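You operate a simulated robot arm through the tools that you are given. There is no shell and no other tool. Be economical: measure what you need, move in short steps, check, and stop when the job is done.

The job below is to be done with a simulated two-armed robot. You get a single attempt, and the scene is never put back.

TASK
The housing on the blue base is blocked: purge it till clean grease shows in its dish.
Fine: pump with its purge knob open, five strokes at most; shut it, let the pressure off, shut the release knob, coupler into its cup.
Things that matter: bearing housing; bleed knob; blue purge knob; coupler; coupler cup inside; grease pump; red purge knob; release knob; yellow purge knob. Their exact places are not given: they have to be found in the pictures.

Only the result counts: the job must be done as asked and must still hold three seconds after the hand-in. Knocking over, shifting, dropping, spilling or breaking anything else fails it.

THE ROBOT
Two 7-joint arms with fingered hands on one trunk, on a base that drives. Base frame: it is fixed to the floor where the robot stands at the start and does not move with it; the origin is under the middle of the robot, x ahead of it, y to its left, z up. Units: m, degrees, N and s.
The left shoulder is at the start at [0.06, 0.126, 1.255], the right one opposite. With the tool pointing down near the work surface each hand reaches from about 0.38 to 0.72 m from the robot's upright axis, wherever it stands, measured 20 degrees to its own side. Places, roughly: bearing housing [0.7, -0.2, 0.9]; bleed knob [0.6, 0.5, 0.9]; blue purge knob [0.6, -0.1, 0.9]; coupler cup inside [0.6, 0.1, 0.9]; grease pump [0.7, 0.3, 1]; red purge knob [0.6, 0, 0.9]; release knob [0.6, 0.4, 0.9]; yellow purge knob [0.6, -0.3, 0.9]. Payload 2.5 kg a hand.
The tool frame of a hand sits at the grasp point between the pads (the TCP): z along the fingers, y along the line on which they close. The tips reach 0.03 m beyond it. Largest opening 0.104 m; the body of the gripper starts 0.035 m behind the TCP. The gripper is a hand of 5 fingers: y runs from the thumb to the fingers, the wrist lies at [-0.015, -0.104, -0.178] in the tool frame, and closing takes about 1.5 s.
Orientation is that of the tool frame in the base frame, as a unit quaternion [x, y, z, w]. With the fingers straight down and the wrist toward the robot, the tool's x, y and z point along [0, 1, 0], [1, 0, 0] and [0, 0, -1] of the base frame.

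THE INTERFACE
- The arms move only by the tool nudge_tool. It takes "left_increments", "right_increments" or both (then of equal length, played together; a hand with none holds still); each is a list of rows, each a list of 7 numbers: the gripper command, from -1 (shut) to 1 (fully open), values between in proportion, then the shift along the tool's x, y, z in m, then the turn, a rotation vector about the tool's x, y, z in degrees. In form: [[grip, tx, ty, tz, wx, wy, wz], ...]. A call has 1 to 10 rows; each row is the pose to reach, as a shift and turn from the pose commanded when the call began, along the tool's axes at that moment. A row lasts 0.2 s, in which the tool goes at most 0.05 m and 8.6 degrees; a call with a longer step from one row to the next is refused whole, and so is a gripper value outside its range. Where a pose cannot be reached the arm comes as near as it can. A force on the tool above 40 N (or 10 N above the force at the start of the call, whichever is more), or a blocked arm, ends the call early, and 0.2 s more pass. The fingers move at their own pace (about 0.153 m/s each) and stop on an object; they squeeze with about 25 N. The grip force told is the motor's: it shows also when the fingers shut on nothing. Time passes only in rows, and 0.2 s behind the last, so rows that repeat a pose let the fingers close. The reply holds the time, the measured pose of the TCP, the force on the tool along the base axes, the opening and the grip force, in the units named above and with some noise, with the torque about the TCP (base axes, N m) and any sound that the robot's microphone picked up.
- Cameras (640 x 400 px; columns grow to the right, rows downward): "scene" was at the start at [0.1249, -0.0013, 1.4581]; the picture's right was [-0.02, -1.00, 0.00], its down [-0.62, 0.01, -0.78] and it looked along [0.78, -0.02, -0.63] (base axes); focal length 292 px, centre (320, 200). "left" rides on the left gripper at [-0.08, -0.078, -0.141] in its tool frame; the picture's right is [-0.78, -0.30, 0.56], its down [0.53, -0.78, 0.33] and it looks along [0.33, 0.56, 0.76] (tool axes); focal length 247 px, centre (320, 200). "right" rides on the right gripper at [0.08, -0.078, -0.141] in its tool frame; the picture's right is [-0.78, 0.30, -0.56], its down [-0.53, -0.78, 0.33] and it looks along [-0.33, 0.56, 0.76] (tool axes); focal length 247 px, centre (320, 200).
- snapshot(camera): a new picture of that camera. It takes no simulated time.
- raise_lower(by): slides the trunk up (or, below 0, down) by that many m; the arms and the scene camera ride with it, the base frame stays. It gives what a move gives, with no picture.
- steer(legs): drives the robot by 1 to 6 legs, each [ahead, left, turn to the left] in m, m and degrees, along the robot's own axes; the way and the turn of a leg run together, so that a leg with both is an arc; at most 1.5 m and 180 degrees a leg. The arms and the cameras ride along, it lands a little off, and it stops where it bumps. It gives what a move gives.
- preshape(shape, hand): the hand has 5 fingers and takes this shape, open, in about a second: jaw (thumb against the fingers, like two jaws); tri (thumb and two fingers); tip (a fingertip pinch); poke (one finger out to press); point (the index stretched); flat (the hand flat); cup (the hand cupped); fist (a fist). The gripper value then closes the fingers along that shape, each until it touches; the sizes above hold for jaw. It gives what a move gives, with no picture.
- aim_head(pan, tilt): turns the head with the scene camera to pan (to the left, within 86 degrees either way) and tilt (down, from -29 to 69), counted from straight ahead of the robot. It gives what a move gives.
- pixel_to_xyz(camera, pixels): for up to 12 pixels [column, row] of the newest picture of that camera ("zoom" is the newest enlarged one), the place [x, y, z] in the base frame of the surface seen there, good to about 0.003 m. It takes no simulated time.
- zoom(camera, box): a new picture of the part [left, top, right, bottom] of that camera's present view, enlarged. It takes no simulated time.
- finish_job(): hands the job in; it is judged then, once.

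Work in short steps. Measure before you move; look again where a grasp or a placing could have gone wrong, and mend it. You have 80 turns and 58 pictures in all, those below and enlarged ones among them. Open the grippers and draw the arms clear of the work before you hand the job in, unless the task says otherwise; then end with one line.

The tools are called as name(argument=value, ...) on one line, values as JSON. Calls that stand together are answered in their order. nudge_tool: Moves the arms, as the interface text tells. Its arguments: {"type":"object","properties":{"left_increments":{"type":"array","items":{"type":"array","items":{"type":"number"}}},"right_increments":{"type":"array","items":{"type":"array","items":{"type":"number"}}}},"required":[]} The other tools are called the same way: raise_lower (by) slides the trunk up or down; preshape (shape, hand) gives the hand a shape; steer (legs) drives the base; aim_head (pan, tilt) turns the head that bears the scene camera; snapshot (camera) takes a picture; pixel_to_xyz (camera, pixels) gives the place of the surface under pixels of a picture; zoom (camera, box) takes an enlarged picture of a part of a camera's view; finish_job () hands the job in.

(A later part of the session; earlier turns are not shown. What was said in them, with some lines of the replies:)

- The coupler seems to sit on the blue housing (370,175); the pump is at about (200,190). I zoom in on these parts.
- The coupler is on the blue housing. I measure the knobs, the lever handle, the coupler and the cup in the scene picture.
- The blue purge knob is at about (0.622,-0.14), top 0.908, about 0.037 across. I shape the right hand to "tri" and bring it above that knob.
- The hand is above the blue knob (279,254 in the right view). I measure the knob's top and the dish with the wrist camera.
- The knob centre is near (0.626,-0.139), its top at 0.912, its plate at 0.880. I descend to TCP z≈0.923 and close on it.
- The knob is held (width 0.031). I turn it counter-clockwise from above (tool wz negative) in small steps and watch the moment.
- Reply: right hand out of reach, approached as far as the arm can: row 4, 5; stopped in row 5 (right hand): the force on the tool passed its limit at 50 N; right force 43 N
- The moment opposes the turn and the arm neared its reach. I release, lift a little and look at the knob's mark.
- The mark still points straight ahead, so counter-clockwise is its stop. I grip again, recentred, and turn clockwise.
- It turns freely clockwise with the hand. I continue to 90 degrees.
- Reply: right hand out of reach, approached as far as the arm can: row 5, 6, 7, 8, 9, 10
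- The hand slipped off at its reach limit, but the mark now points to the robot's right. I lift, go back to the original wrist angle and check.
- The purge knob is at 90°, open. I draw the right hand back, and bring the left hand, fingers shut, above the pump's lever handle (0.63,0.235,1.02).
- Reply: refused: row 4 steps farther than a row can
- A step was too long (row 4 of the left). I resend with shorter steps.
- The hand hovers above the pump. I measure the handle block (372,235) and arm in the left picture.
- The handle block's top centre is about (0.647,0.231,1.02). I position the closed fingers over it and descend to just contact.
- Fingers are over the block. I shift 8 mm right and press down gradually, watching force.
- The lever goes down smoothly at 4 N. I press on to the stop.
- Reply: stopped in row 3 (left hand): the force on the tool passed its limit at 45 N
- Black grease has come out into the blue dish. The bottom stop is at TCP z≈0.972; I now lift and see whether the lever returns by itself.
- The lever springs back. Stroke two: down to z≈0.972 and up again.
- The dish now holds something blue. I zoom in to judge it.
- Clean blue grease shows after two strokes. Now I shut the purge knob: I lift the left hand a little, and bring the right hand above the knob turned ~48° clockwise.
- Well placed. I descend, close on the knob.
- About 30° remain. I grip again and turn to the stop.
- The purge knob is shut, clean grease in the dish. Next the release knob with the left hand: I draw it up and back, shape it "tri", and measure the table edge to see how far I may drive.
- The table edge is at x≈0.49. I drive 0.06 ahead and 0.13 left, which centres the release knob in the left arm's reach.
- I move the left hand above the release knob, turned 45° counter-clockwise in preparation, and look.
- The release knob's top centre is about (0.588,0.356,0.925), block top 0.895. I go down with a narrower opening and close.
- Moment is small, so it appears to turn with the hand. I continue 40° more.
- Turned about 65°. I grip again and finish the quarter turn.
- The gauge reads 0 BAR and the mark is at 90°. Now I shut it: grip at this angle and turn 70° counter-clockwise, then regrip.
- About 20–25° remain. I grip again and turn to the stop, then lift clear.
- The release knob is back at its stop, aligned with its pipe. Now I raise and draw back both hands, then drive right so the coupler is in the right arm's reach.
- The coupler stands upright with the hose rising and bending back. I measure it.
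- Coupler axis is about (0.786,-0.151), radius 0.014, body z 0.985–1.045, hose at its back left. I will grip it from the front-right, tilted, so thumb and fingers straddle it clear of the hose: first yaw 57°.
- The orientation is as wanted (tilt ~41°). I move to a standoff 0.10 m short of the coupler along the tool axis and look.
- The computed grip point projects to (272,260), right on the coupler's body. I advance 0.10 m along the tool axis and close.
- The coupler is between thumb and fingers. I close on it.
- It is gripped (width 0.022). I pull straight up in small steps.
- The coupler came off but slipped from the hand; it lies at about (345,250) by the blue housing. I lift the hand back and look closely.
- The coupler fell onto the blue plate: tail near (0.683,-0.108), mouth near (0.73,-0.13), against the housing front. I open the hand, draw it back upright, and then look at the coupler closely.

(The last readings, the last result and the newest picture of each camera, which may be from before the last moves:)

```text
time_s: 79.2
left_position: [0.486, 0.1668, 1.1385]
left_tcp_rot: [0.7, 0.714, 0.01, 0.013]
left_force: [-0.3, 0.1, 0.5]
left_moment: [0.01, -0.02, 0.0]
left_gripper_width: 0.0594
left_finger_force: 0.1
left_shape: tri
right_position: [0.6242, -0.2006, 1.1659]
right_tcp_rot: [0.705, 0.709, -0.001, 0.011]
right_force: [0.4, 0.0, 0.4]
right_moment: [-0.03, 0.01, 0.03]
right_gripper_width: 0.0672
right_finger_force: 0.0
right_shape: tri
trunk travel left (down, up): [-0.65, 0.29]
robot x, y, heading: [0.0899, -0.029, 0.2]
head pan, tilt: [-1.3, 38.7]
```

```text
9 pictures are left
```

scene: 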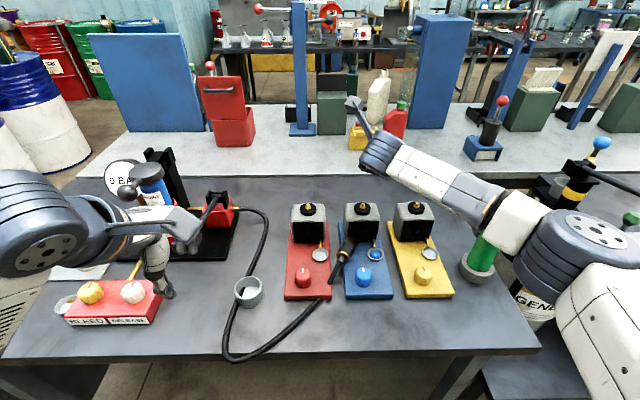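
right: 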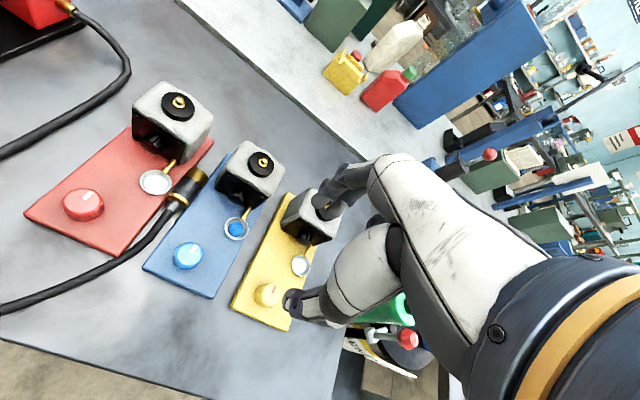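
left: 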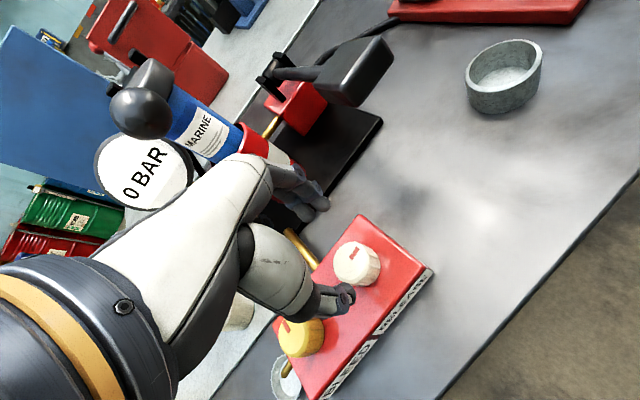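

The coupler lies at (187,188) in this view, along the left edge of the blue plate. I measure points along and across it.

pixel_to_xyz(camera="right", pixels=[[200, 174], [194, 179], [188, 186], [182, 192], [177, 199], [170, 206], [205, 178], [195, 190], [183, 180], [175, 192], [186, 202], [160, 222]])

zoom(camera="right", box=[130, 140, 260, 250])

```text
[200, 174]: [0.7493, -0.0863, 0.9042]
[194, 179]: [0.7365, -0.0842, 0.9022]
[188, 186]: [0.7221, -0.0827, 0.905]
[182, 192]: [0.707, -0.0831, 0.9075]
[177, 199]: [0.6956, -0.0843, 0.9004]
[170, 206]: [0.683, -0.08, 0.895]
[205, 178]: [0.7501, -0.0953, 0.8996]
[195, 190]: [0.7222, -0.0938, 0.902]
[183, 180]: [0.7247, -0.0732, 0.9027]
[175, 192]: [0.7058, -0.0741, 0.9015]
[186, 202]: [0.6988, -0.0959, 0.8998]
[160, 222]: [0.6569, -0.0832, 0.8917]
```

```text
3.64 times, centred on (195, 195) of right
```

zoom: 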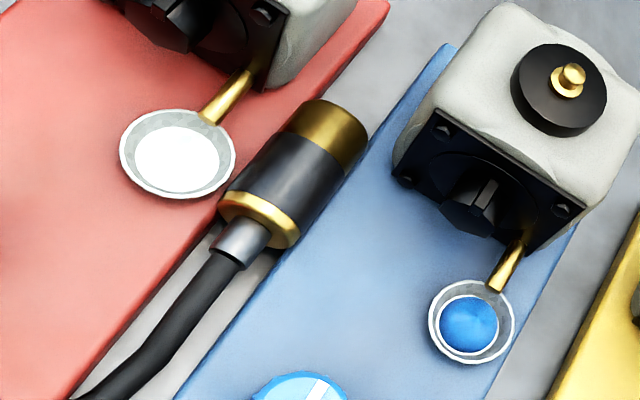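

The coupler has settled in the gap between the red and blue plates, lying along x at y≈-0.084, x 0.695–0.752. I measure the red dish, spout and housing corners next to it (no new picture).

pixel_to_xyz(camera="zoom", pixels=[[233, 165], [215, 118], [240, 85], [262, 62], [275, 85], [280, 110], [395, 175], [437, 112], [350, 150], [365, 165], [320, 105], [345, 112]])

pixel_to_xyz(camera="right", pixels=[[168, 180], [205, 158], [212, 140], [195, 160], [220, 165]])

```text
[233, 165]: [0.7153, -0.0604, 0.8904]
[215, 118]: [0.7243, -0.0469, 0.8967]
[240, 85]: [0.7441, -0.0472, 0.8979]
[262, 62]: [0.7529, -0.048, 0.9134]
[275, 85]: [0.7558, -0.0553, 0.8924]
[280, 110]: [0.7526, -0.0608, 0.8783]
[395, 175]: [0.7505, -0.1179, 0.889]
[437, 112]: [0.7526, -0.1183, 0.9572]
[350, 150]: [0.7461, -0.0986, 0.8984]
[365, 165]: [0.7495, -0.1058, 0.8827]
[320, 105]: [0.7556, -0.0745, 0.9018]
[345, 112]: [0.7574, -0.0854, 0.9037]
```

```text
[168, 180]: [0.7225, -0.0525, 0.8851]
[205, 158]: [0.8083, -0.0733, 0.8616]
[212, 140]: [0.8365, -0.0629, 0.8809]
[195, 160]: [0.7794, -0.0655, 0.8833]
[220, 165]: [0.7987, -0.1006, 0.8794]
```

Geometry: coupler axis y=-0.0845, z≈0.892. Plan: right hand grips it crosswise (yaw ~85°, tilted ~25°), turns it and lays it on free table; the left hand then erects it into the cup. First I drive 0.15 left and 0.02 ahead and set the hand's yaw.

steer(legs=[[0.02, 0.15, 0]])

nudge_tool(right_increments=[[-0.15, 0, 0, 0, 0, 0, 8.5], [-0.15, 0, 0, 0, 0, 0, 17], [-0.15, 0, 0, 0, 0, 0, 25.5], [-0.15, 0, 0, 0, 0, 0, 34], [-0.15, 0, 0, 0, 0, 0, 42.5], [-0.15, 0, 0, 0, 0, 0, 51], [-0.15, 0, 0, 0, 0, 0, 59.5], [-0.15, 0, 0, 0, 0, 0, 68], [-0.15, 0, 0, 0, 0, 0, 76.5], [-0.15, 0, 0, 0, 0, 0, 85]])

nudge_tool(right_increments=[[-0.15, 0, 0, 0, 0, 6, 0], [-0.15, 0, 0, 0, 0, 12, 0], [-0.15, 0, 0, 0, 0, 18, 0], [-0.15, 0, 0, 0, 0, 25, 0], [-0.15, 0, 0, 0, 0, 25, 0]])

```text
time_s: 80.6
left_position: [0.5056, 0.3165, 1.1383]
left_tcp_rot: [0.7, 0.714, 0.009, 0.013]
left_force: [0.1, -0.2, -0.5]
left_moment: [0.01, -0.03, 0.03]
left_gripper_width: 0.0596
left_finger_force: 0.0
left_shape: tri
right_position: [0.6433, -0.0511, 1.1667]
right_tcp_rot: [0.707, 0.707, -0.001, 0.011]
right_force: [-0.4, 1.4, 0.5]
right_moment: [0.0, 0.02, 0.02]
right_gripper_width: 0.0673
right_finger_force: 0.0
right_shape: tri
trunk travel left (down, up): [-0.65, 0.29]
robot x, y, heading: [0.11, 0.1201, -0.4]
head pan, tilt: [-1.3, 38.7]
```

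```text
time_s: 82.8
left_position: [0.5062, 0.3165, 1.1391]
left_tcp_rot: [0.7, 0.714, 0.01, 0.012]
left_force: [0.7, -0.2, 0.1]
left_moment: [0.0, -0.03, 0.04]
left_gripper_width: 0.0596
left_finger_force: 0.1
left_shape: tri
right_position: [0.6448, -0.0519, 1.1659]
right_tcp_rot: [0.999, 0.042, 0.007, 0.009]
right_force: [-0.1, 0.6, 0.2]
right_moment: [0.02, 0.0, -0.01]
right_gripper_width: 0.0445
right_finger_force: 0.1
right_shape: tri
trunk travel left (down, up): [-0.65, 0.29]
robot x, y, heading: [0.1095, 0.1195, -0.0]
head pan, tilt: [-1.3, 38.7]
```

```text
time_s: 84.0
left_position: [0.5051, 0.316, 1.138]
left_tcp_rot: [0.701, 0.713, 0.011, 0.012]
left_force: [-0.6, 1.0, -0.7]
left_moment: [0.02, -0.02, -0.02]
left_gripper_width: 0.0595
left_finger_force: 0.0
left_shape: tri
right_position: [0.6449, -0.0522, 1.1661]
right_tcp_rot: [0.974, 0.046, 0.223, -0.002]
right_force: [-0.8, 0.0, -0.2]
right_moment: [0.02, -0.01, -0.01]
right_gripper_width: 0.0444
right_finger_force: 0.1
right_shape: tri
trunk travel left (down, up): [-0.65, 0.29]
robot x, y, heading: [0.112, 0.12, 0.2]
head pan, tilt: [-1.3, 38.7]
```

The posture is reachable. I move to a standoff 0.08 m before the grasp and look with the wrist camera.

nudge_tool(right_increments=[[-0.15, -0.01, 0.008, 0.036, 0, 0, 0], [-0.15, -0.019, 0.015, 0.072, 0, 0, 0], [-0.15, -0.028, 0.023, 0.108, 0, 0, 0], [-0.15, -0.038, 0.03, 0.145, 0, 0, 0], [-0.15, -0.047, 0.0376, 0.1815, 0, 0, 0], [-0.15, -0.047, 0.0376, 0.1815, 0, 0, 0]])

snapshot(camera="right")

```text
time_s: 85.4
left_position: [0.5055, 0.3169, 1.138]
left_tcp_rot: [0.7, 0.714, 0.01, 0.013]
left_force: [-0.6, 0.5, 0.3]
left_moment: [-0.01, 0.0, 0.01]
left_gripper_width: 0.0597
left_finger_force: 0.0
left_shape: tri
right_position: [0.6833, -0.0894, 0.9817]
right_tcp_rot: [0.974, 0.045, 0.223, 0.0]
right_force: [0.4, -0.7, -0.2]
right_moment: [0.0, 0.0, 0.03]
right_gripper_width: 0.0445
right_finger_force: 0.0
right_shape: tri
trunk travel left (down, up): [-0.65, 0.29]
robot x, y, heading: [0.1124, 0.1191, 0.1]
head pan, tilt: [-1.3, 38.7]
```

```text
7 pictures are left
```

right: 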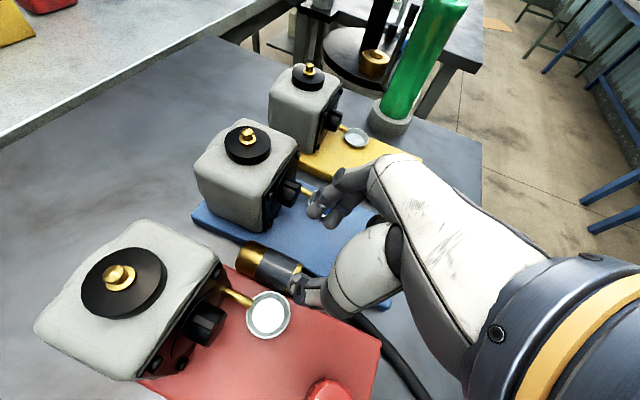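

The coupler (265,262) lies ahead of the fingers. I re-measure its edges in this view.

pixel_to_xyz(camera="right", pixels=[[258, 258], [272, 264], [245, 252], [285, 270], [262, 275], [270, 252], [255, 243], [246, 268], [285, 290], [252, 312], [226, 290], [292, 262]])

```text
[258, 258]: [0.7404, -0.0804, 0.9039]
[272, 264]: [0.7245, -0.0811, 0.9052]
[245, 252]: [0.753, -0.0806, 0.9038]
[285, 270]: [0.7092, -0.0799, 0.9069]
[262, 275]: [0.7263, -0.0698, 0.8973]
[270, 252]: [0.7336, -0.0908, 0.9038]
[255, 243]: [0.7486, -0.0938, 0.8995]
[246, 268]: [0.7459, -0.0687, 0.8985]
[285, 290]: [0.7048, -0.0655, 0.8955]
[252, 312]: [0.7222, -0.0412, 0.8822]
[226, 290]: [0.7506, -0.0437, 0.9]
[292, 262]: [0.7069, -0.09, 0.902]
```

Confirmed (axis y≈-0.083). I advance to the grasp and close, watching forces.

nudge_tool(right_increments=[[-0.15, 0.001, -0.001, 0.02, 0, 0, 0], [-0.15, 0.002, -0.001, 0.04, 0, 0, 0], [-0.15, 0.002, -0.001, 0.06, 0, 0, 0], [-0.15, 0.0024, -0.001, 0.072, 0, 0, 0], [-0.15, 0.0024, -0.001, 0.079, 0, 0, 0], [-0.15, 0.0024, -0.001, 0.079, 0, 0, 0]])

nudge_tool(right_increments=[[-0.4, 0, 0, 0, 0, 0, 0], [-0.6, 0, 0, 0, 0, 0, 0], [-1, 0, 0, 0, 0, 0, 0], [-1, 0, 0, 0, 0, 0, 0], [-1, 0, 0, 0, 0, 0, 0]])

```text
time_s: 86.8
left_position: [0.5061, 0.3166, 1.1385]
left_tcp_rot: [0.7, 0.714, 0.011, 0.012]
left_force: [-0.6, 0.0, 0.2]
left_moment: [0.02, 0.0, 0.04]
left_gripper_width: 0.0596
left_finger_force: 0.1
left_shape: tri
right_position: [0.7207, -0.0861, 0.9124]
right_tcp_rot: [0.974, 0.045, 0.223, -0.001]
right_force: [-0.2, -0.8, 1.3]
right_moment: [-0.04, -0.01, -0.04]
right_gripper_width: 0.045
right_finger_force: 0.0
right_shape: tri
trunk travel left (down, up): [-0.65, 0.29]
robot x, y, heading: [0.1125, 0.1207, -0.1]
head pan, tilt: [-1.3, 38.7]
```

```text
time_s: 88.0
left_position: [0.5054, 0.3163, 1.1383]
left_tcp_rot: [0.701, 0.713, 0.01, 0.013]
left_force: [-0.5, 0.3, 0.2]
left_moment: [-0.02, -0.01, 0.03]
left_gripper_width: 0.0594
left_finger_force: 0.1
left_shape: tri
right_position: [0.7212, -0.0853, 0.9125]
right_tcp_rot: [0.974, 0.046, 0.222, -0.002]
right_force: [1.0, 4.8, 2.8]
right_moment: [0.11, -0.05, 0.04]
right_gripper_width: 0.0251
right_finger_force: 25.2
right_shape: tri
trunk travel left (down, up): [-0.65, 0.29]
robot x, y, heading: [0.11, 0.1201, 0.2]
head pan, tilt: [-1.3, 38.7]
```

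Gripped at width 0.025 (deeper than last time). I lift slowly.

nudge_tool(right_increments=[[-1, 0.0043, 0, -0.009, 0, 0, 0], [-1, 0.0087, 0, -0.018, 0, 0, 0], [-1, 0.013, 0, -0.027, 0, 0, 0], [-1, 0.0217, 0.001, -0.045, 0, 0, 0], [-1, 0.035, 0.001, -0.072, 0, 0, 0], [-1, 0.048, 0.002, -0.099, 0, 0, 0], [-1, 0.048, 0.002, -0.099, 0, 0, 0]])

snapshot(camera="right")

```text
time_s: 89.6
left_position: [0.5055, 0.316, 1.1369]
left_tcp_rot: [0.7, 0.714, 0.01, 0.012]
left_force: [0.0, 0.4, -0.3]
left_moment: [0.0, -0.02, 0.03]
left_gripper_width: 0.0597
left_finger_force: 0.0
left_shape: tri
right_position: [0.7217, -0.0871, 1.0229]
right_tcp_rot: [0.974, 0.046, 0.223, -0.001]
right_force: [-0.2, -0.5, -0.6]
right_moment: [0.0, -0.04, 0.02]
right_gripper_width: 0.0243
right_finger_force: 24.7
right_shape: tri
trunk travel left (down, up): [-0.65, 0.29]
robot x, y, heading: [0.1084, 0.1166, -0.1]
head pan, tilt: [-1.3, 38.7]
```

```text
6 pictures are left
```

right: 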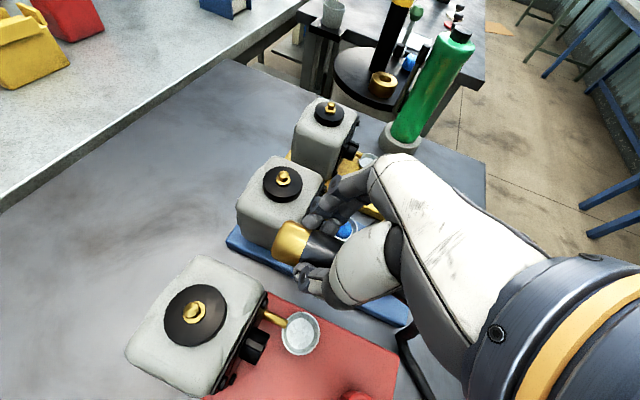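

The coupler is firmly held, mouth forward. I draw it up and back over the free table while bringing the hand upright, then yaw it counter-clockwise.

nudge_tool(right_increments=[[-1, -0.02, -0.02, -0.017, 0, 0, 0], [-1, -0.04, -0.04, -0.034, 0, -5, 0], [-1, -0.06, -0.06, -0.051, 0, -10, 0], [-1, -0.08, -0.08, -0.068, 0, -15, 0], [-1, -0.104, -0.102, -0.0856, 0, -20, 0], [-1, -0.104, -0.102, -0.0856, 0, -25, 0], [-1, -0.104, -0.102, -0.0856, 0, -25, 0]])

nudge_tool(right_increments=[[-1, 0, 0, 0, 0, 0, -8.5], [-1, 0, 0, 0, 0, 0, -17], [-1, 0, 0, 0, 0, 0, -25.5], [-1, 0, 0, 0, 0, 0, -34], [-1, 0, 0, 0, 0, 0, -42.5], [-1, 0, 0, 0, 0, 0, -51], [-1, 0, 0, 0, 0, 0, -59.5], [-1, 0, 0, 0, 0, 0, -68], [-1, 0, 0, 0, 0, 0, -76.5], [-1, 0, 0, 0, 0, 0, -85]])

```text
time_s: 91.2
left_position: [0.5062, 0.317, 1.1393]
left_tcp_rot: [0.7, 0.714, 0.01, 0.012]
left_force: [0.0, 0.0, 0.4]
left_moment: [-0.01, -0.02, -0.01]
left_gripper_width: 0.0596
left_finger_force: 0.1
left_shape: tri
right_position: [0.5807, 0.0057, 1.0526]
right_tcp_rot: [0.999, 0.044, 0.006, 0.009]
right_force: [0.1, -0.1, -1.3]
right_moment: [-0.02, 0.01, 0.01]
right_gripper_width: 0.0248
right_finger_force: 25.2
right_shape: tri
trunk travel left (down, up): [-0.65, 0.29]
robot x, y, heading: [0.1145, 0.1161, 0.1]
head pan, tilt: [-1.3, 38.7]
```

```text
time_s: 93.4
left_position: [0.5061, 0.3166, 1.1375]
left_tcp_rot: [0.7, 0.714, 0.009, 0.012]
left_force: [-0.2, 0.1, 0.3]
left_moment: [0.02, -0.02, 0.0]
left_gripper_width: 0.0596
left_finger_force: 0.0
left_shape: tri
right_position: [0.5815, 0.0048, 1.0539]
right_tcp_rot: [0.705, 0.709, -0.001, 0.011]
right_force: [-0.1, -0.6, -2.4]
right_moment: [0.03, -0.06, 0.01]
right_gripper_width: 0.0244
right_finger_force: 24.9
right_shape: tri
trunk travel left (down, up): [-0.65, 0.29]
robot x, y, heading: [0.1085, 0.1154, 0.1]
head pan, tilt: [-1.3, 38.7]
```

The coupler is held with its mouth to the left. I test in the air whether the right hand itself can tilt it mouth-down.

nudge_tool(right_increments=[[-1, 0, 0, 0, 0, -8, 0], [-1, 0, 0, 0, 0, -16, 0], [-1, 0, 0, 0, 0, -24, 0], [-1, 0, 0, 0, 0, -32, 0], [-1, 0, 0, 0, 0, -40, 0], [-1, 0, 0, 0, 0, -48, 0], [-1, 0, 0, 0, 0, -56, 0], [-1, 0, 0, 0, 0, -64, 0], [-1, 0, 0, 0, 0, -72, 0], [-1, 0, 0, 0, 0, -78, 0]])

```text
time_s: 95.6
left_position: [0.5064, 0.3163, 1.1385]
left_tcp_rot: [0.701, 0.713, 0.009, 0.012]
left_force: [0.5, -0.2, -0.4]
left_moment: [-0.02, -0.01, -0.04]
left_gripper_width: 0.0596
left_finger_force: 0.1
left_shape: tri
right_position: [0.5821, 0.006, 1.0532]
right_tcp_rot: [0.548, 0.542, -0.446, 0.454]
right_force: [0.2, -1.4, -1.7]
right_moment: [0.06, 0.03, -0.01]
right_gripper_width: 0.0245
right_finger_force: 24.8
right_shape: tri
trunk travel left (down, up): [-0.65, 0.29]
robot x, y, heading: [0.111, 0.1222, 0.1]
head pan, tilt: [-1.3, 38.7]
```

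It reaches the full 78° without complaint. I look from the scene camera and measure the coupler and the cup.

zoom(camera="scene", box=[200, 140, 440, 340])

```text
2.00 times, centred on (320, 240) of scene
```

zoom: 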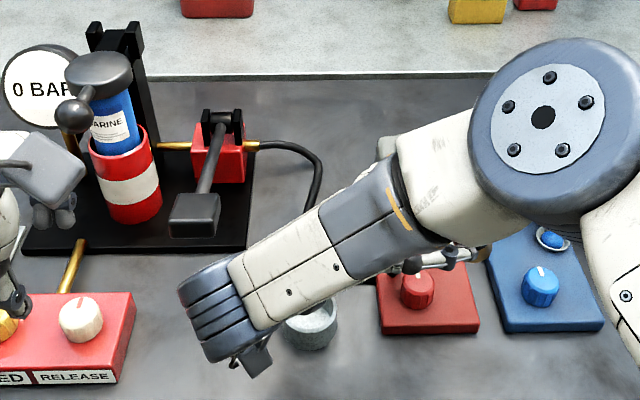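

The gauge still shows 0 bar. I check the coupler's true attitude in the hand with the wrist camera.

snapshot(camera="right")

pixel_to_xyz(camera="right", pixels=[[285, 240], [293, 240], [300, 240], [310, 245], [290, 250], [280, 235], [300, 255], [320, 250], [295, 230], [310, 235], [330, 245], [340, 260]])

```text
4 pictures are left
```

right: 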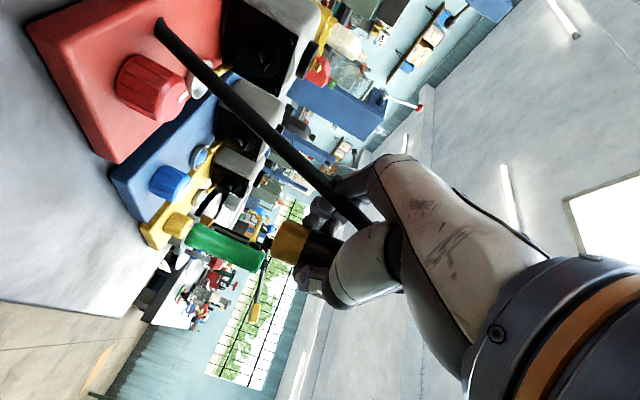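

```text
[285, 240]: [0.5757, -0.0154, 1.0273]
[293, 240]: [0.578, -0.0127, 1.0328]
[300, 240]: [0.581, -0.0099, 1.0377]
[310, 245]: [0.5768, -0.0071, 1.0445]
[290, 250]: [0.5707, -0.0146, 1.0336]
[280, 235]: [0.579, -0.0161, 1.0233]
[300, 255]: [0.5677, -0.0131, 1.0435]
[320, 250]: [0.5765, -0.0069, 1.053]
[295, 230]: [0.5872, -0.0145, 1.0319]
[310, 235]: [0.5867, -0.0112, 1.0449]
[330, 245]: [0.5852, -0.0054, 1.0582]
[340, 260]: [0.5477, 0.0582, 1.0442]
```

The coupler leans ~16° past vertical (mouth to the right), as computed from the grasp. I turn it back 16° to plumb, then yaw 25° so the hand clears the lever; meanwhile the left hand moves up and away.

nudge_tool(right_increments=[[-1, 0, 0, 0, 0, 4, 0], [-1, 0, 0, 0, 0, 8, 0], [-1, 0, 0, 0, 0, 12, 0], [-1, 0, 0, 0, 0, 16, 0], [-1, 0, 0, 0, 0, 16, 0]], left_increments=[[0.15, 0, 0, -0.04, 0, 0, 0], [0.15, 0.02, -0.02, -0.07, 0, 0, 0], [0.15, 0.04, -0.05, -0.09, 0, 0, 0], [0.15, 0.06, -0.08, -0.1, 0, 0, 0], [0.15, 0.08, -0.1, -0.1, 0, 0, 0]])

nudge_tool(right_increments=[[-1, 0, 0, 0, -5.5, 0, -2.9], [-1, 0, 0, 0, -11, 0, -5.8], [-1, 0, 0, 0, -16.5, 0, -8.8], [-1, 0, 0, 0, -22.1, 0, -11.7], [-1, 0, 0, 0, -22.1, 0, -11.7]])

```text
time_s: 96.8
left_position: [0.4021, 0.3954, 1.234]
left_tcp_rot: [0.702, 0.712, 0.009, 0.01]
left_force: [-0.3, -0.3, 0.2]
left_moment: [0.0, -0.02, 0.0]
left_gripper_width: 0.0596
left_finger_force: 0.0
left_shape: tri
right_position: [0.5816, 0.0044, 1.0525]
right_tcp_rot: [0.605, 0.602, -0.365, 0.372]
right_force: [-0.5, -0.2, -1.9]
right_moment: [0.04, -0.01, -0.02]
right_gripper_width: 0.0242
right_finger_force: 24.4
right_shape: tri
trunk travel left (down, up): [-0.65, 0.29]
robot x, y, heading: [0.1137, 0.1207, 0.1]
head pan, tilt: [-1.3, 38.7]
```

```text
time_s: 98.0
left_position: [0.4021, 0.3947, 1.2339]
left_tcp_rot: [0.7, 0.714, 0.01, 0.013]
left_force: [0.0, 0.1, -0.2]
left_moment: [0.01, -0.02, 0.03]
left_gripper_width: 0.0595
left_finger_force: 0.1
left_shape: tri
right_position: [0.5815, 0.0047, 1.0525]
right_tcp_rot: [0.458, 0.719, -0.279, 0.443]
right_force: [-0.4, 0.3, -1.0]
right_moment: [0.01, 0.03, -0.02]
right_gripper_width: 0.0244
right_finger_force: 25.1
right_shape: tri
trunk travel left (down, up): [-0.65, 0.29]
robot x, y, heading: [0.1099, 0.1191, -0.1]
head pan, tilt: [-1.3, 38.7]
```

Both turns were reached and the coupler is plumb within 6°. I carry it over the cup (centre ≈ (0.606,0.1205)), to mouth height ~0.94, and look.

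nudge_tool(right_increments=[[-1, 0.0134, 0.0173, -0.026, 0, 0, 0], [-1, 0.0268, 0.0345, -0.0525, 0, 0, 0], [-1, 0.0402, 0.0518, -0.079, 0, 0, 0], [-1, 0.0536, 0.0691, -0.105, 0, 0, 0], [-1, 0.0746, 0.069, -0.0944, 0, 0, 0], [-1, 0.0956, 0.0688, -0.0838, 0, 0, 0], [-1, 0.1161, 0.0688, -0.0732, 0, 0, 0], [-1, 0.1161, 0.0688, -0.0732, 0, 0, 0]])

snapshot(camera="right")

```text
time_s: 99.8
left_position: [0.4022, 0.3959, 1.2339]
left_tcp_rot: [0.7, 0.714, 0.01, 0.013]
left_force: [-0.1, -0.5, -0.7]
left_moment: [-0.02, 0.01, 0.0]
left_gripper_width: 0.0594
left_finger_force: 0.1
left_shape: tri
right_position: [0.595, 0.1386, 0.9814]
right_tcp_rot: [0.458, 0.717, -0.279, 0.445]
right_force: [-0.4, -0.2, -2.1]
right_moment: [0.05, -0.02, -0.05]
right_gripper_width: 0.0242
right_finger_force: 24.9
right_shape: tri
trunk travel left (down, up): [-0.65, 0.29]
robot x, y, heading: [0.1097, 0.1208, 0.0]
head pan, tilt: [-1.3, 38.7]
```

```text
3 pictures are left
```

right: 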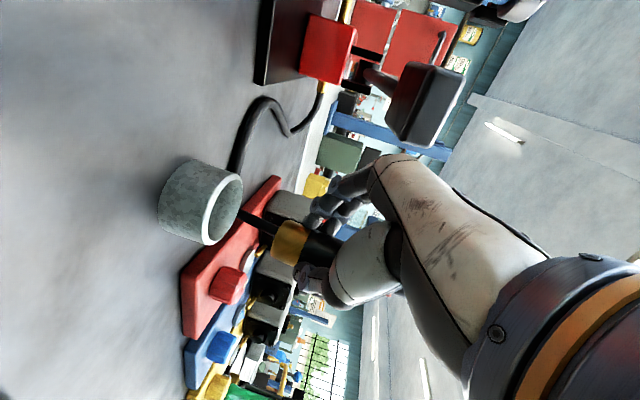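

World-down is left-and-slightly-up in this view; the coupler (290,245) heads to the cup rim (222,208). I measure both.

pixel_to_xyz(camera="right", pixels=[[232, 178], [206, 240], [240, 195], [205, 215], [218, 185], [238, 215], [276, 240], [285, 228], [280, 255], [290, 243], [300, 247], [315, 248]])

```text
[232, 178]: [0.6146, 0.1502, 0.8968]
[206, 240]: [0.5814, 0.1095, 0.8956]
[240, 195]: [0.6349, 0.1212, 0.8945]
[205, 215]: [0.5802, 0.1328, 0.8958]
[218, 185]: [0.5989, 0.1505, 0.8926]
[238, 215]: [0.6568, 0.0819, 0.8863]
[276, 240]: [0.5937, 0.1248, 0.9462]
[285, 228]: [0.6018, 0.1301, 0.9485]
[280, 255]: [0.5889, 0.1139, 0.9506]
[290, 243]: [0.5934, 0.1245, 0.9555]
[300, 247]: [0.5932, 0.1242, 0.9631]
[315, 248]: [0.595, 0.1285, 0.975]
```

Coupler axis is ≈(0.605,0.116), cup ≈(0.607,0.122). I correct by (2,6) mm and lower it 64 mm into the cup.

nudge_tool(right_increments=[[-1, 0.0021, 0.0043, -0.004, 0, 0, 0], [-1, 0.0137, 0.0042, 0.0019, 0, 0, 0], [-1, 0.0253, 0.0041, 0.0078, 0, 0, 0], [-1, 0.0369, 0.004, 0.0137, 0, 0, 0], [-1, 0.0485, 0.004, 0.0196, 0, 0, 0], [-1, 0.0592, 0.004, 0.025, 0, 0, 0], [-1, 0.0592, 0.004, 0.025, 0, 0, 0]])

snapshot(camera="right")

```text
time_s: 101.4
left_position: [0.4022, 0.3948, 1.2337]
left_tcp_rot: [0.7, 0.714, 0.01, 0.012]
left_force: [-0.8, -0.5, 0.4]
left_moment: [-0.03, 0.01, -0.03]
left_gripper_width: 0.0595
left_finger_force: 0.0
left_shape: tri
right_position: [0.5971, 0.1457, 0.9186]
right_tcp_rot: [0.457, 0.718, -0.28, 0.444]
right_force: [0.4, -0.1, -1.9]
right_moment: [0.04, 0.07, 0.0]
right_gripper_width: 0.0244
right_finger_force: 25.0
right_shape: tri
trunk travel left (down, up): [-0.65, 0.29]
robot x, y, heading: [0.1085, 0.1241, 0.1]
head pan, tilt: [-1.3, 38.7]
```

```text
2 pictures are left
```

right: 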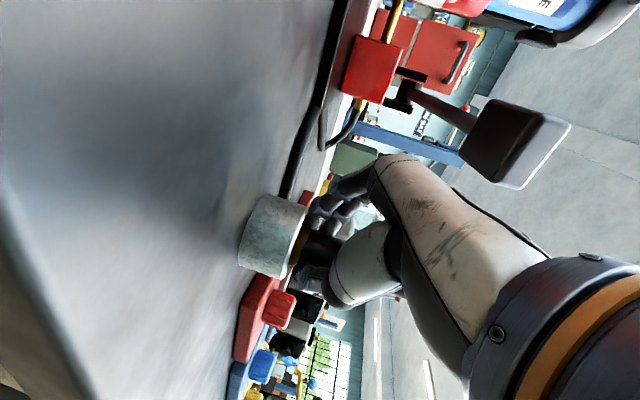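

The mouth is inside the cup and there is no side force. I lower 4 mm more, open, and withdraw back along the tool axis, then toward the robot.

nudge_tool(right_increments=[[-1, 0.0036, 0, 0.0018, 0, 0, 0], [-0.6, 0.0036, 0, 0.0018, 0, 0, 0], [-0.3, 0.0036, 0, 0.0018, 0, 0, 0], [0, 0.0036, 0, 0.0018, 0, 0, 0], [0.1, 0.0036, 0, 0.0018, 0, 0, 0], [0.1, 0.0036, 0, 0.0018, 0, 0, 0]])

nudge_tool(right_increments=[[0.1, 0, 0, -0.01, 0, 0, 0], [0.1, 0, -0.003, -0.025, 0, 0, 0], [0.1, 0, -0.008, -0.04, 0, 0, 0], [0.1, 0.002, -0.012, -0.052, 0, 0, 0], [0.1, 0.006, -0.035, -0.065, 0, 0, 0], [0.1, 0.01, -0.06, -0.08, 0, 0, 0], [0.1, 0.015, -0.09, -0.095, 0, 0, 0], [0.1, -0.015, -0.1, -0.115, 0, 0, 0], [0.1, -0.05, -0.1, -0.135, 0, 0, 0], [0.1, -0.05, -0.1, -0.135, 0, 0, 0]])

snapshot(camera="scene")

```text
time_s: 102.8
left_position: [0.4009, 0.3946, 1.2343]
left_tcp_rot: [0.701, 0.713, 0.011, 0.013]
left_force: [-0.7, -0.5, 0.0]
left_moment: [-0.03, 0.0, -0.01]
left_gripper_width: 0.0596
left_finger_force: 0.1
left_shape: tri
right_position: [0.597, 0.1443, 0.9166]
right_tcp_rot: [0.459, 0.717, -0.28, 0.445]
right_force: [-3.5, -6.0, 8.8]
right_moment: [-0.15, -0.19, -0.19]
right_gripper_width: 0.0537
right_finger_force: 0.1
right_shape: tri
trunk travel left (down, up): [-0.65, 0.29]
robot x, y, heading: [0.1106, 0.1205, 0.0]
head pan, tilt: [-1.3, 38.7]
```

```text
time_s: 105.0
left_position: [0.4015, 0.3945, 1.2351]
left_tcp_rot: [0.7, 0.714, 0.01, 0.012]
left_force: [-0.8, -0.3, -0.8]
left_moment: [0.03, -0.01, 0.02]
left_gripper_width: 0.0599
left_finger_force: 0.0
left_shape: tri
right_position: [0.4896, 0.1693, 1.0219]
right_tcp_rot: [0.458, 0.718, -0.279, 0.443]
right_force: [-0.3, 0.4, 0.5]
right_moment: [-0.01, 0.01, 0.0]
right_gripper_width: 0.0567
right_finger_force: 0.1
right_shape: tri
right hand out of reach, approached as far as the arm can: row 7, 8, 9, 10
trunk travel left (down, up): [-0.65, 0.29]
robot x, y, heading: [0.1078, 0.1204, 0.0]
head pan, tilt: [-1.3, 38.7]
```

```text
1 pictures are left
```

scene: 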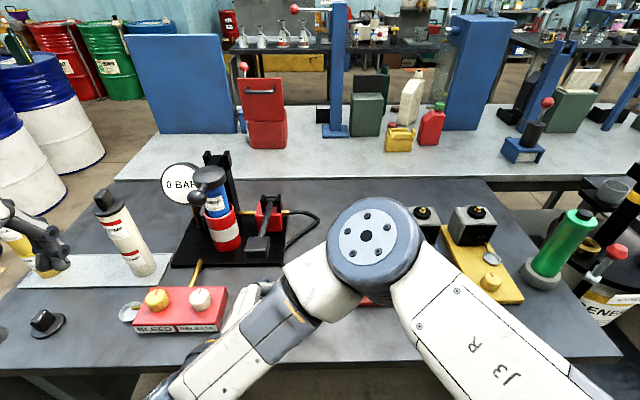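

The arm hides the cup and only one picture remains. I raise the trunk and drive back to clear everything, then use the last picture on the cup.

raise_lower(by=0.15)

steer(legs=[[-0.3, 0, 0]])

nudge_tool(right_increments=[[0.1, 0, 0, 0, 5.5, 0, 2.9], [0.1, 0, 0, 0, 11, 0, 5.8], [0.1, 0, 0, 0, 16.5, 0, 8.8], [0.1, 0, 0, 0, 22, 0, 11.7]])

nudge_tool(right_increments=[[0.1, 0, 0, 0, 0, 8, 0], [0.1, 0, 0, 0, 0, 16, 0], [0.1, 0, 0, 0, 0, 24, 0], [0.1, 0, 0, 0, 0, 32, 0], [0.1, 0, 0, 0, 0, 40, 0], [0.1, 0, 0, 0, 0, 48, 0], [0.1, 0, 0, 0, 0, 56, 0], [0.1, 0, 0, 0, 0, 62, 0]])

```text
time_s: 106.7
left_position: [0.4025, 0.3951, 1.3845]
left_tcp_rot: [0.7, 0.714, 0.01, 0.012]
left_force: [0.2, 0.1, 1.1]
left_moment: [0.03, -0.01, 0.01]
left_gripper_width: 0.0597
left_finger_force: 0.1
left_shape: tri
right_position: [0.4893, 0.1695, 1.1704]
right_tcp_rot: [0.457, 0.719, -0.279, 0.443]
right_force: [0.0, 0.0, 0.6]
right_moment: [0.02, 0.02, -0.01]
right_gripper_width: 0.0568
right_finger_force: 0.1
right_shape: tri
trunk travel left (down, up): [-0.8, 0.14]
robot x, y, heading: [0.1097, 0.1171, -0.2]
head pan, tilt: [-1.3, 38.7]
```

```text
time_s: 108.8
left_position: [0.1006, 0.3955, 1.3847]
left_tcp_rot: [0.7, 0.714, 0.01, 0.013]
left_force: [0.2, -0.4, 0.5]
left_moment: [-0.01, 0.01, 0.02]
left_gripper_width: 0.0597
left_finger_force: 0.2
left_shape: tri
right_position: [0.1875, 0.1702, 1.1711]
right_tcp_rot: [0.457, 0.719, -0.278, 0.444]
right_force: [-0.5, -0.1, 0.7]
right_moment: [-0.02, 0.0, 0.04]
right_gripper_width: 0.0567
right_finger_force: 0.0
right_shape: tri
trunk travel left (down, up): [-0.8, 0.14]
robot x, y, heading: [-0.1896, 0.1203, 0.3]
head pan, tilt: [-1.3, 38.7]
```

```text
time_s: 109.8
left_position: [0.1, 0.3948, 1.3843]
left_tcp_rot: [0.699, 0.715, 0.01, 0.012]
left_force: [0.2, -0.5, 0.3]
left_moment: [0.02, -0.01, 0.0]
left_gripper_width: 0.0595
left_finger_force: 0.1
left_shape: tri
right_position: [0.2103, 0.1221, 1.175]
right_tcp_rot: [0.604, 0.604, -0.363, 0.373]
right_force: [1.3, -0.5, 0.6]
right_moment: [-0.02, 0.01, -0.01]
right_gripper_width: 0.0568
right_finger_force: 0.0
right_shape: tri
right hand out of reach, approached as far as the arm can: row 1, 2, 3, 4
trunk travel left (down, up): [-0.8, 0.14]
robot x, y, heading: [-0.1915, 0.1204, 0.0]
head pan, tilt: [-1.3, 38.7]
```

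```text
time_s: 111.6
left_position: [0.0993, 0.3933, 1.3855]
left_tcp_rot: [0.7, 0.714, 0.01, 0.013]
left_force: [-0.5, -0.6, -0.3]
left_moment: [-0.03, -0.03, 0.02]
left_gripper_width: 0.0595
left_finger_force: 0.0
left_shape: tri
right_position: [0.2101, 0.1213, 1.1746]
right_tcp_rot: [0.706, 0.709, 0.0, 0.01]
right_force: [0.9, -0.3, 0.2]
right_moment: [0.01, -0.01, 0.01]
right_gripper_width: 0.057
right_finger_force: 0.1
right_shape: tri
trunk travel left (down, up): [-0.8, 0.14]
robot x, y, heading: [-0.1918, 0.1197, 0.2]
head pan, tilt: [-1.3, 38.7]
```

I move the right hand aside to the right, then take the last picture over the cup, pump and housings.

nudge_tool(right_increments=[[0.1, -0.045, 0, 0, 0, 0, 0], [0.1, -0.09, 0, 0, 0, 0, 0], [0.1, -0.135, 0, 0, 0, 0, 0], [0.1, -0.18, 0, 0, 0, 0, 0], [0.1, -0.225, 0, 0, 0, 0, 0], [0.5, -0.27, 0, 0, 0, 0, 0], [1, -0.3, 0, 0, 0, 0, 0], [1, -0.3, 0, 0, 0, 0, 0]], left_increments=[[0.3, 0, 0, 0, 0, 0, 0], [0.5, 0, 0, 0, 0, 0, 0], [1, 0, 0, 0, 0, 0, 0], [1, 0, 0, 0, 0, 0, 0], [1, 0, 0, 0, 0, 0, 0], [1, 0, 0, 0, 0, 0, 0], [1, 0, 0, 0, 0, 0, 0], [1, 0, 0, 0, 0, 0, 0]])

zoom(camera="scene", box=[200, 180, 440, 310])

```text
time_s: 113.4
left_position: [0.1021, 0.3947, 1.3845]
left_tcp_rot: [0.699, 0.715, 0.01, 0.013]
left_force: [0.2, -0.2, 0.1]
left_moment: [-0.02, 0.01, 0.0]
left_gripper_width: 0.1036
left_finger_force: 0.0
left_shape: tri
right_position: [0.2123, -0.178, 1.1781]
right_tcp_rot: [0.705, 0.709, -0.001, 0.01]
right_force: [0.6, 0.1, 0.2]
right_moment: [0.01, -0.03, 0.0]
right_gripper_width: 0.1035
right_finger_force: 0.0
right_shape: tri
trunk travel left (down, up): [-0.8, 0.14]
robot x, y, heading: [-0.1918, 0.1179, 0.1]
head pan, tilt: [-1.3, 38.7]
```

```text
2.67 times, centred on (320, 245) of scene
```

zoom: 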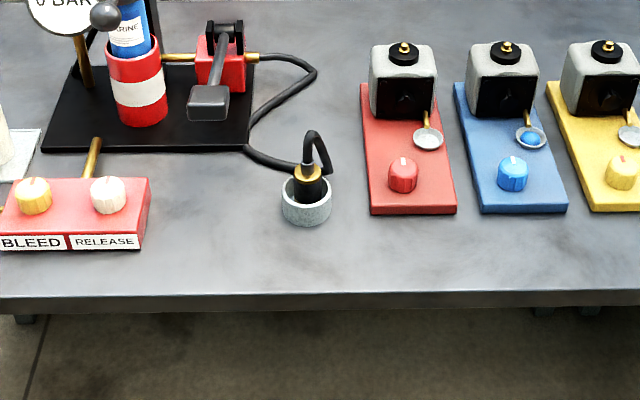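

The coupler stands upright in its cup. All knobs point ahead (shut), the gauge shows 0 bar, clean blue grease is in the dish, and the arms are clear, so I hand in.

finish_job()

```text
The job is handed in.
```

The blue-base housing is purged: clean blue grease showed in its dish after two pump strokes. The purge and release knobs are shut again, the pump gauge reads 0 bar, and the coupler stands upright in its cup. The coupler slipped out of the hand once as it came off the housing and fell between the red and blue plates; I picked it up from there, and the last picture shows nothing else disturbed.
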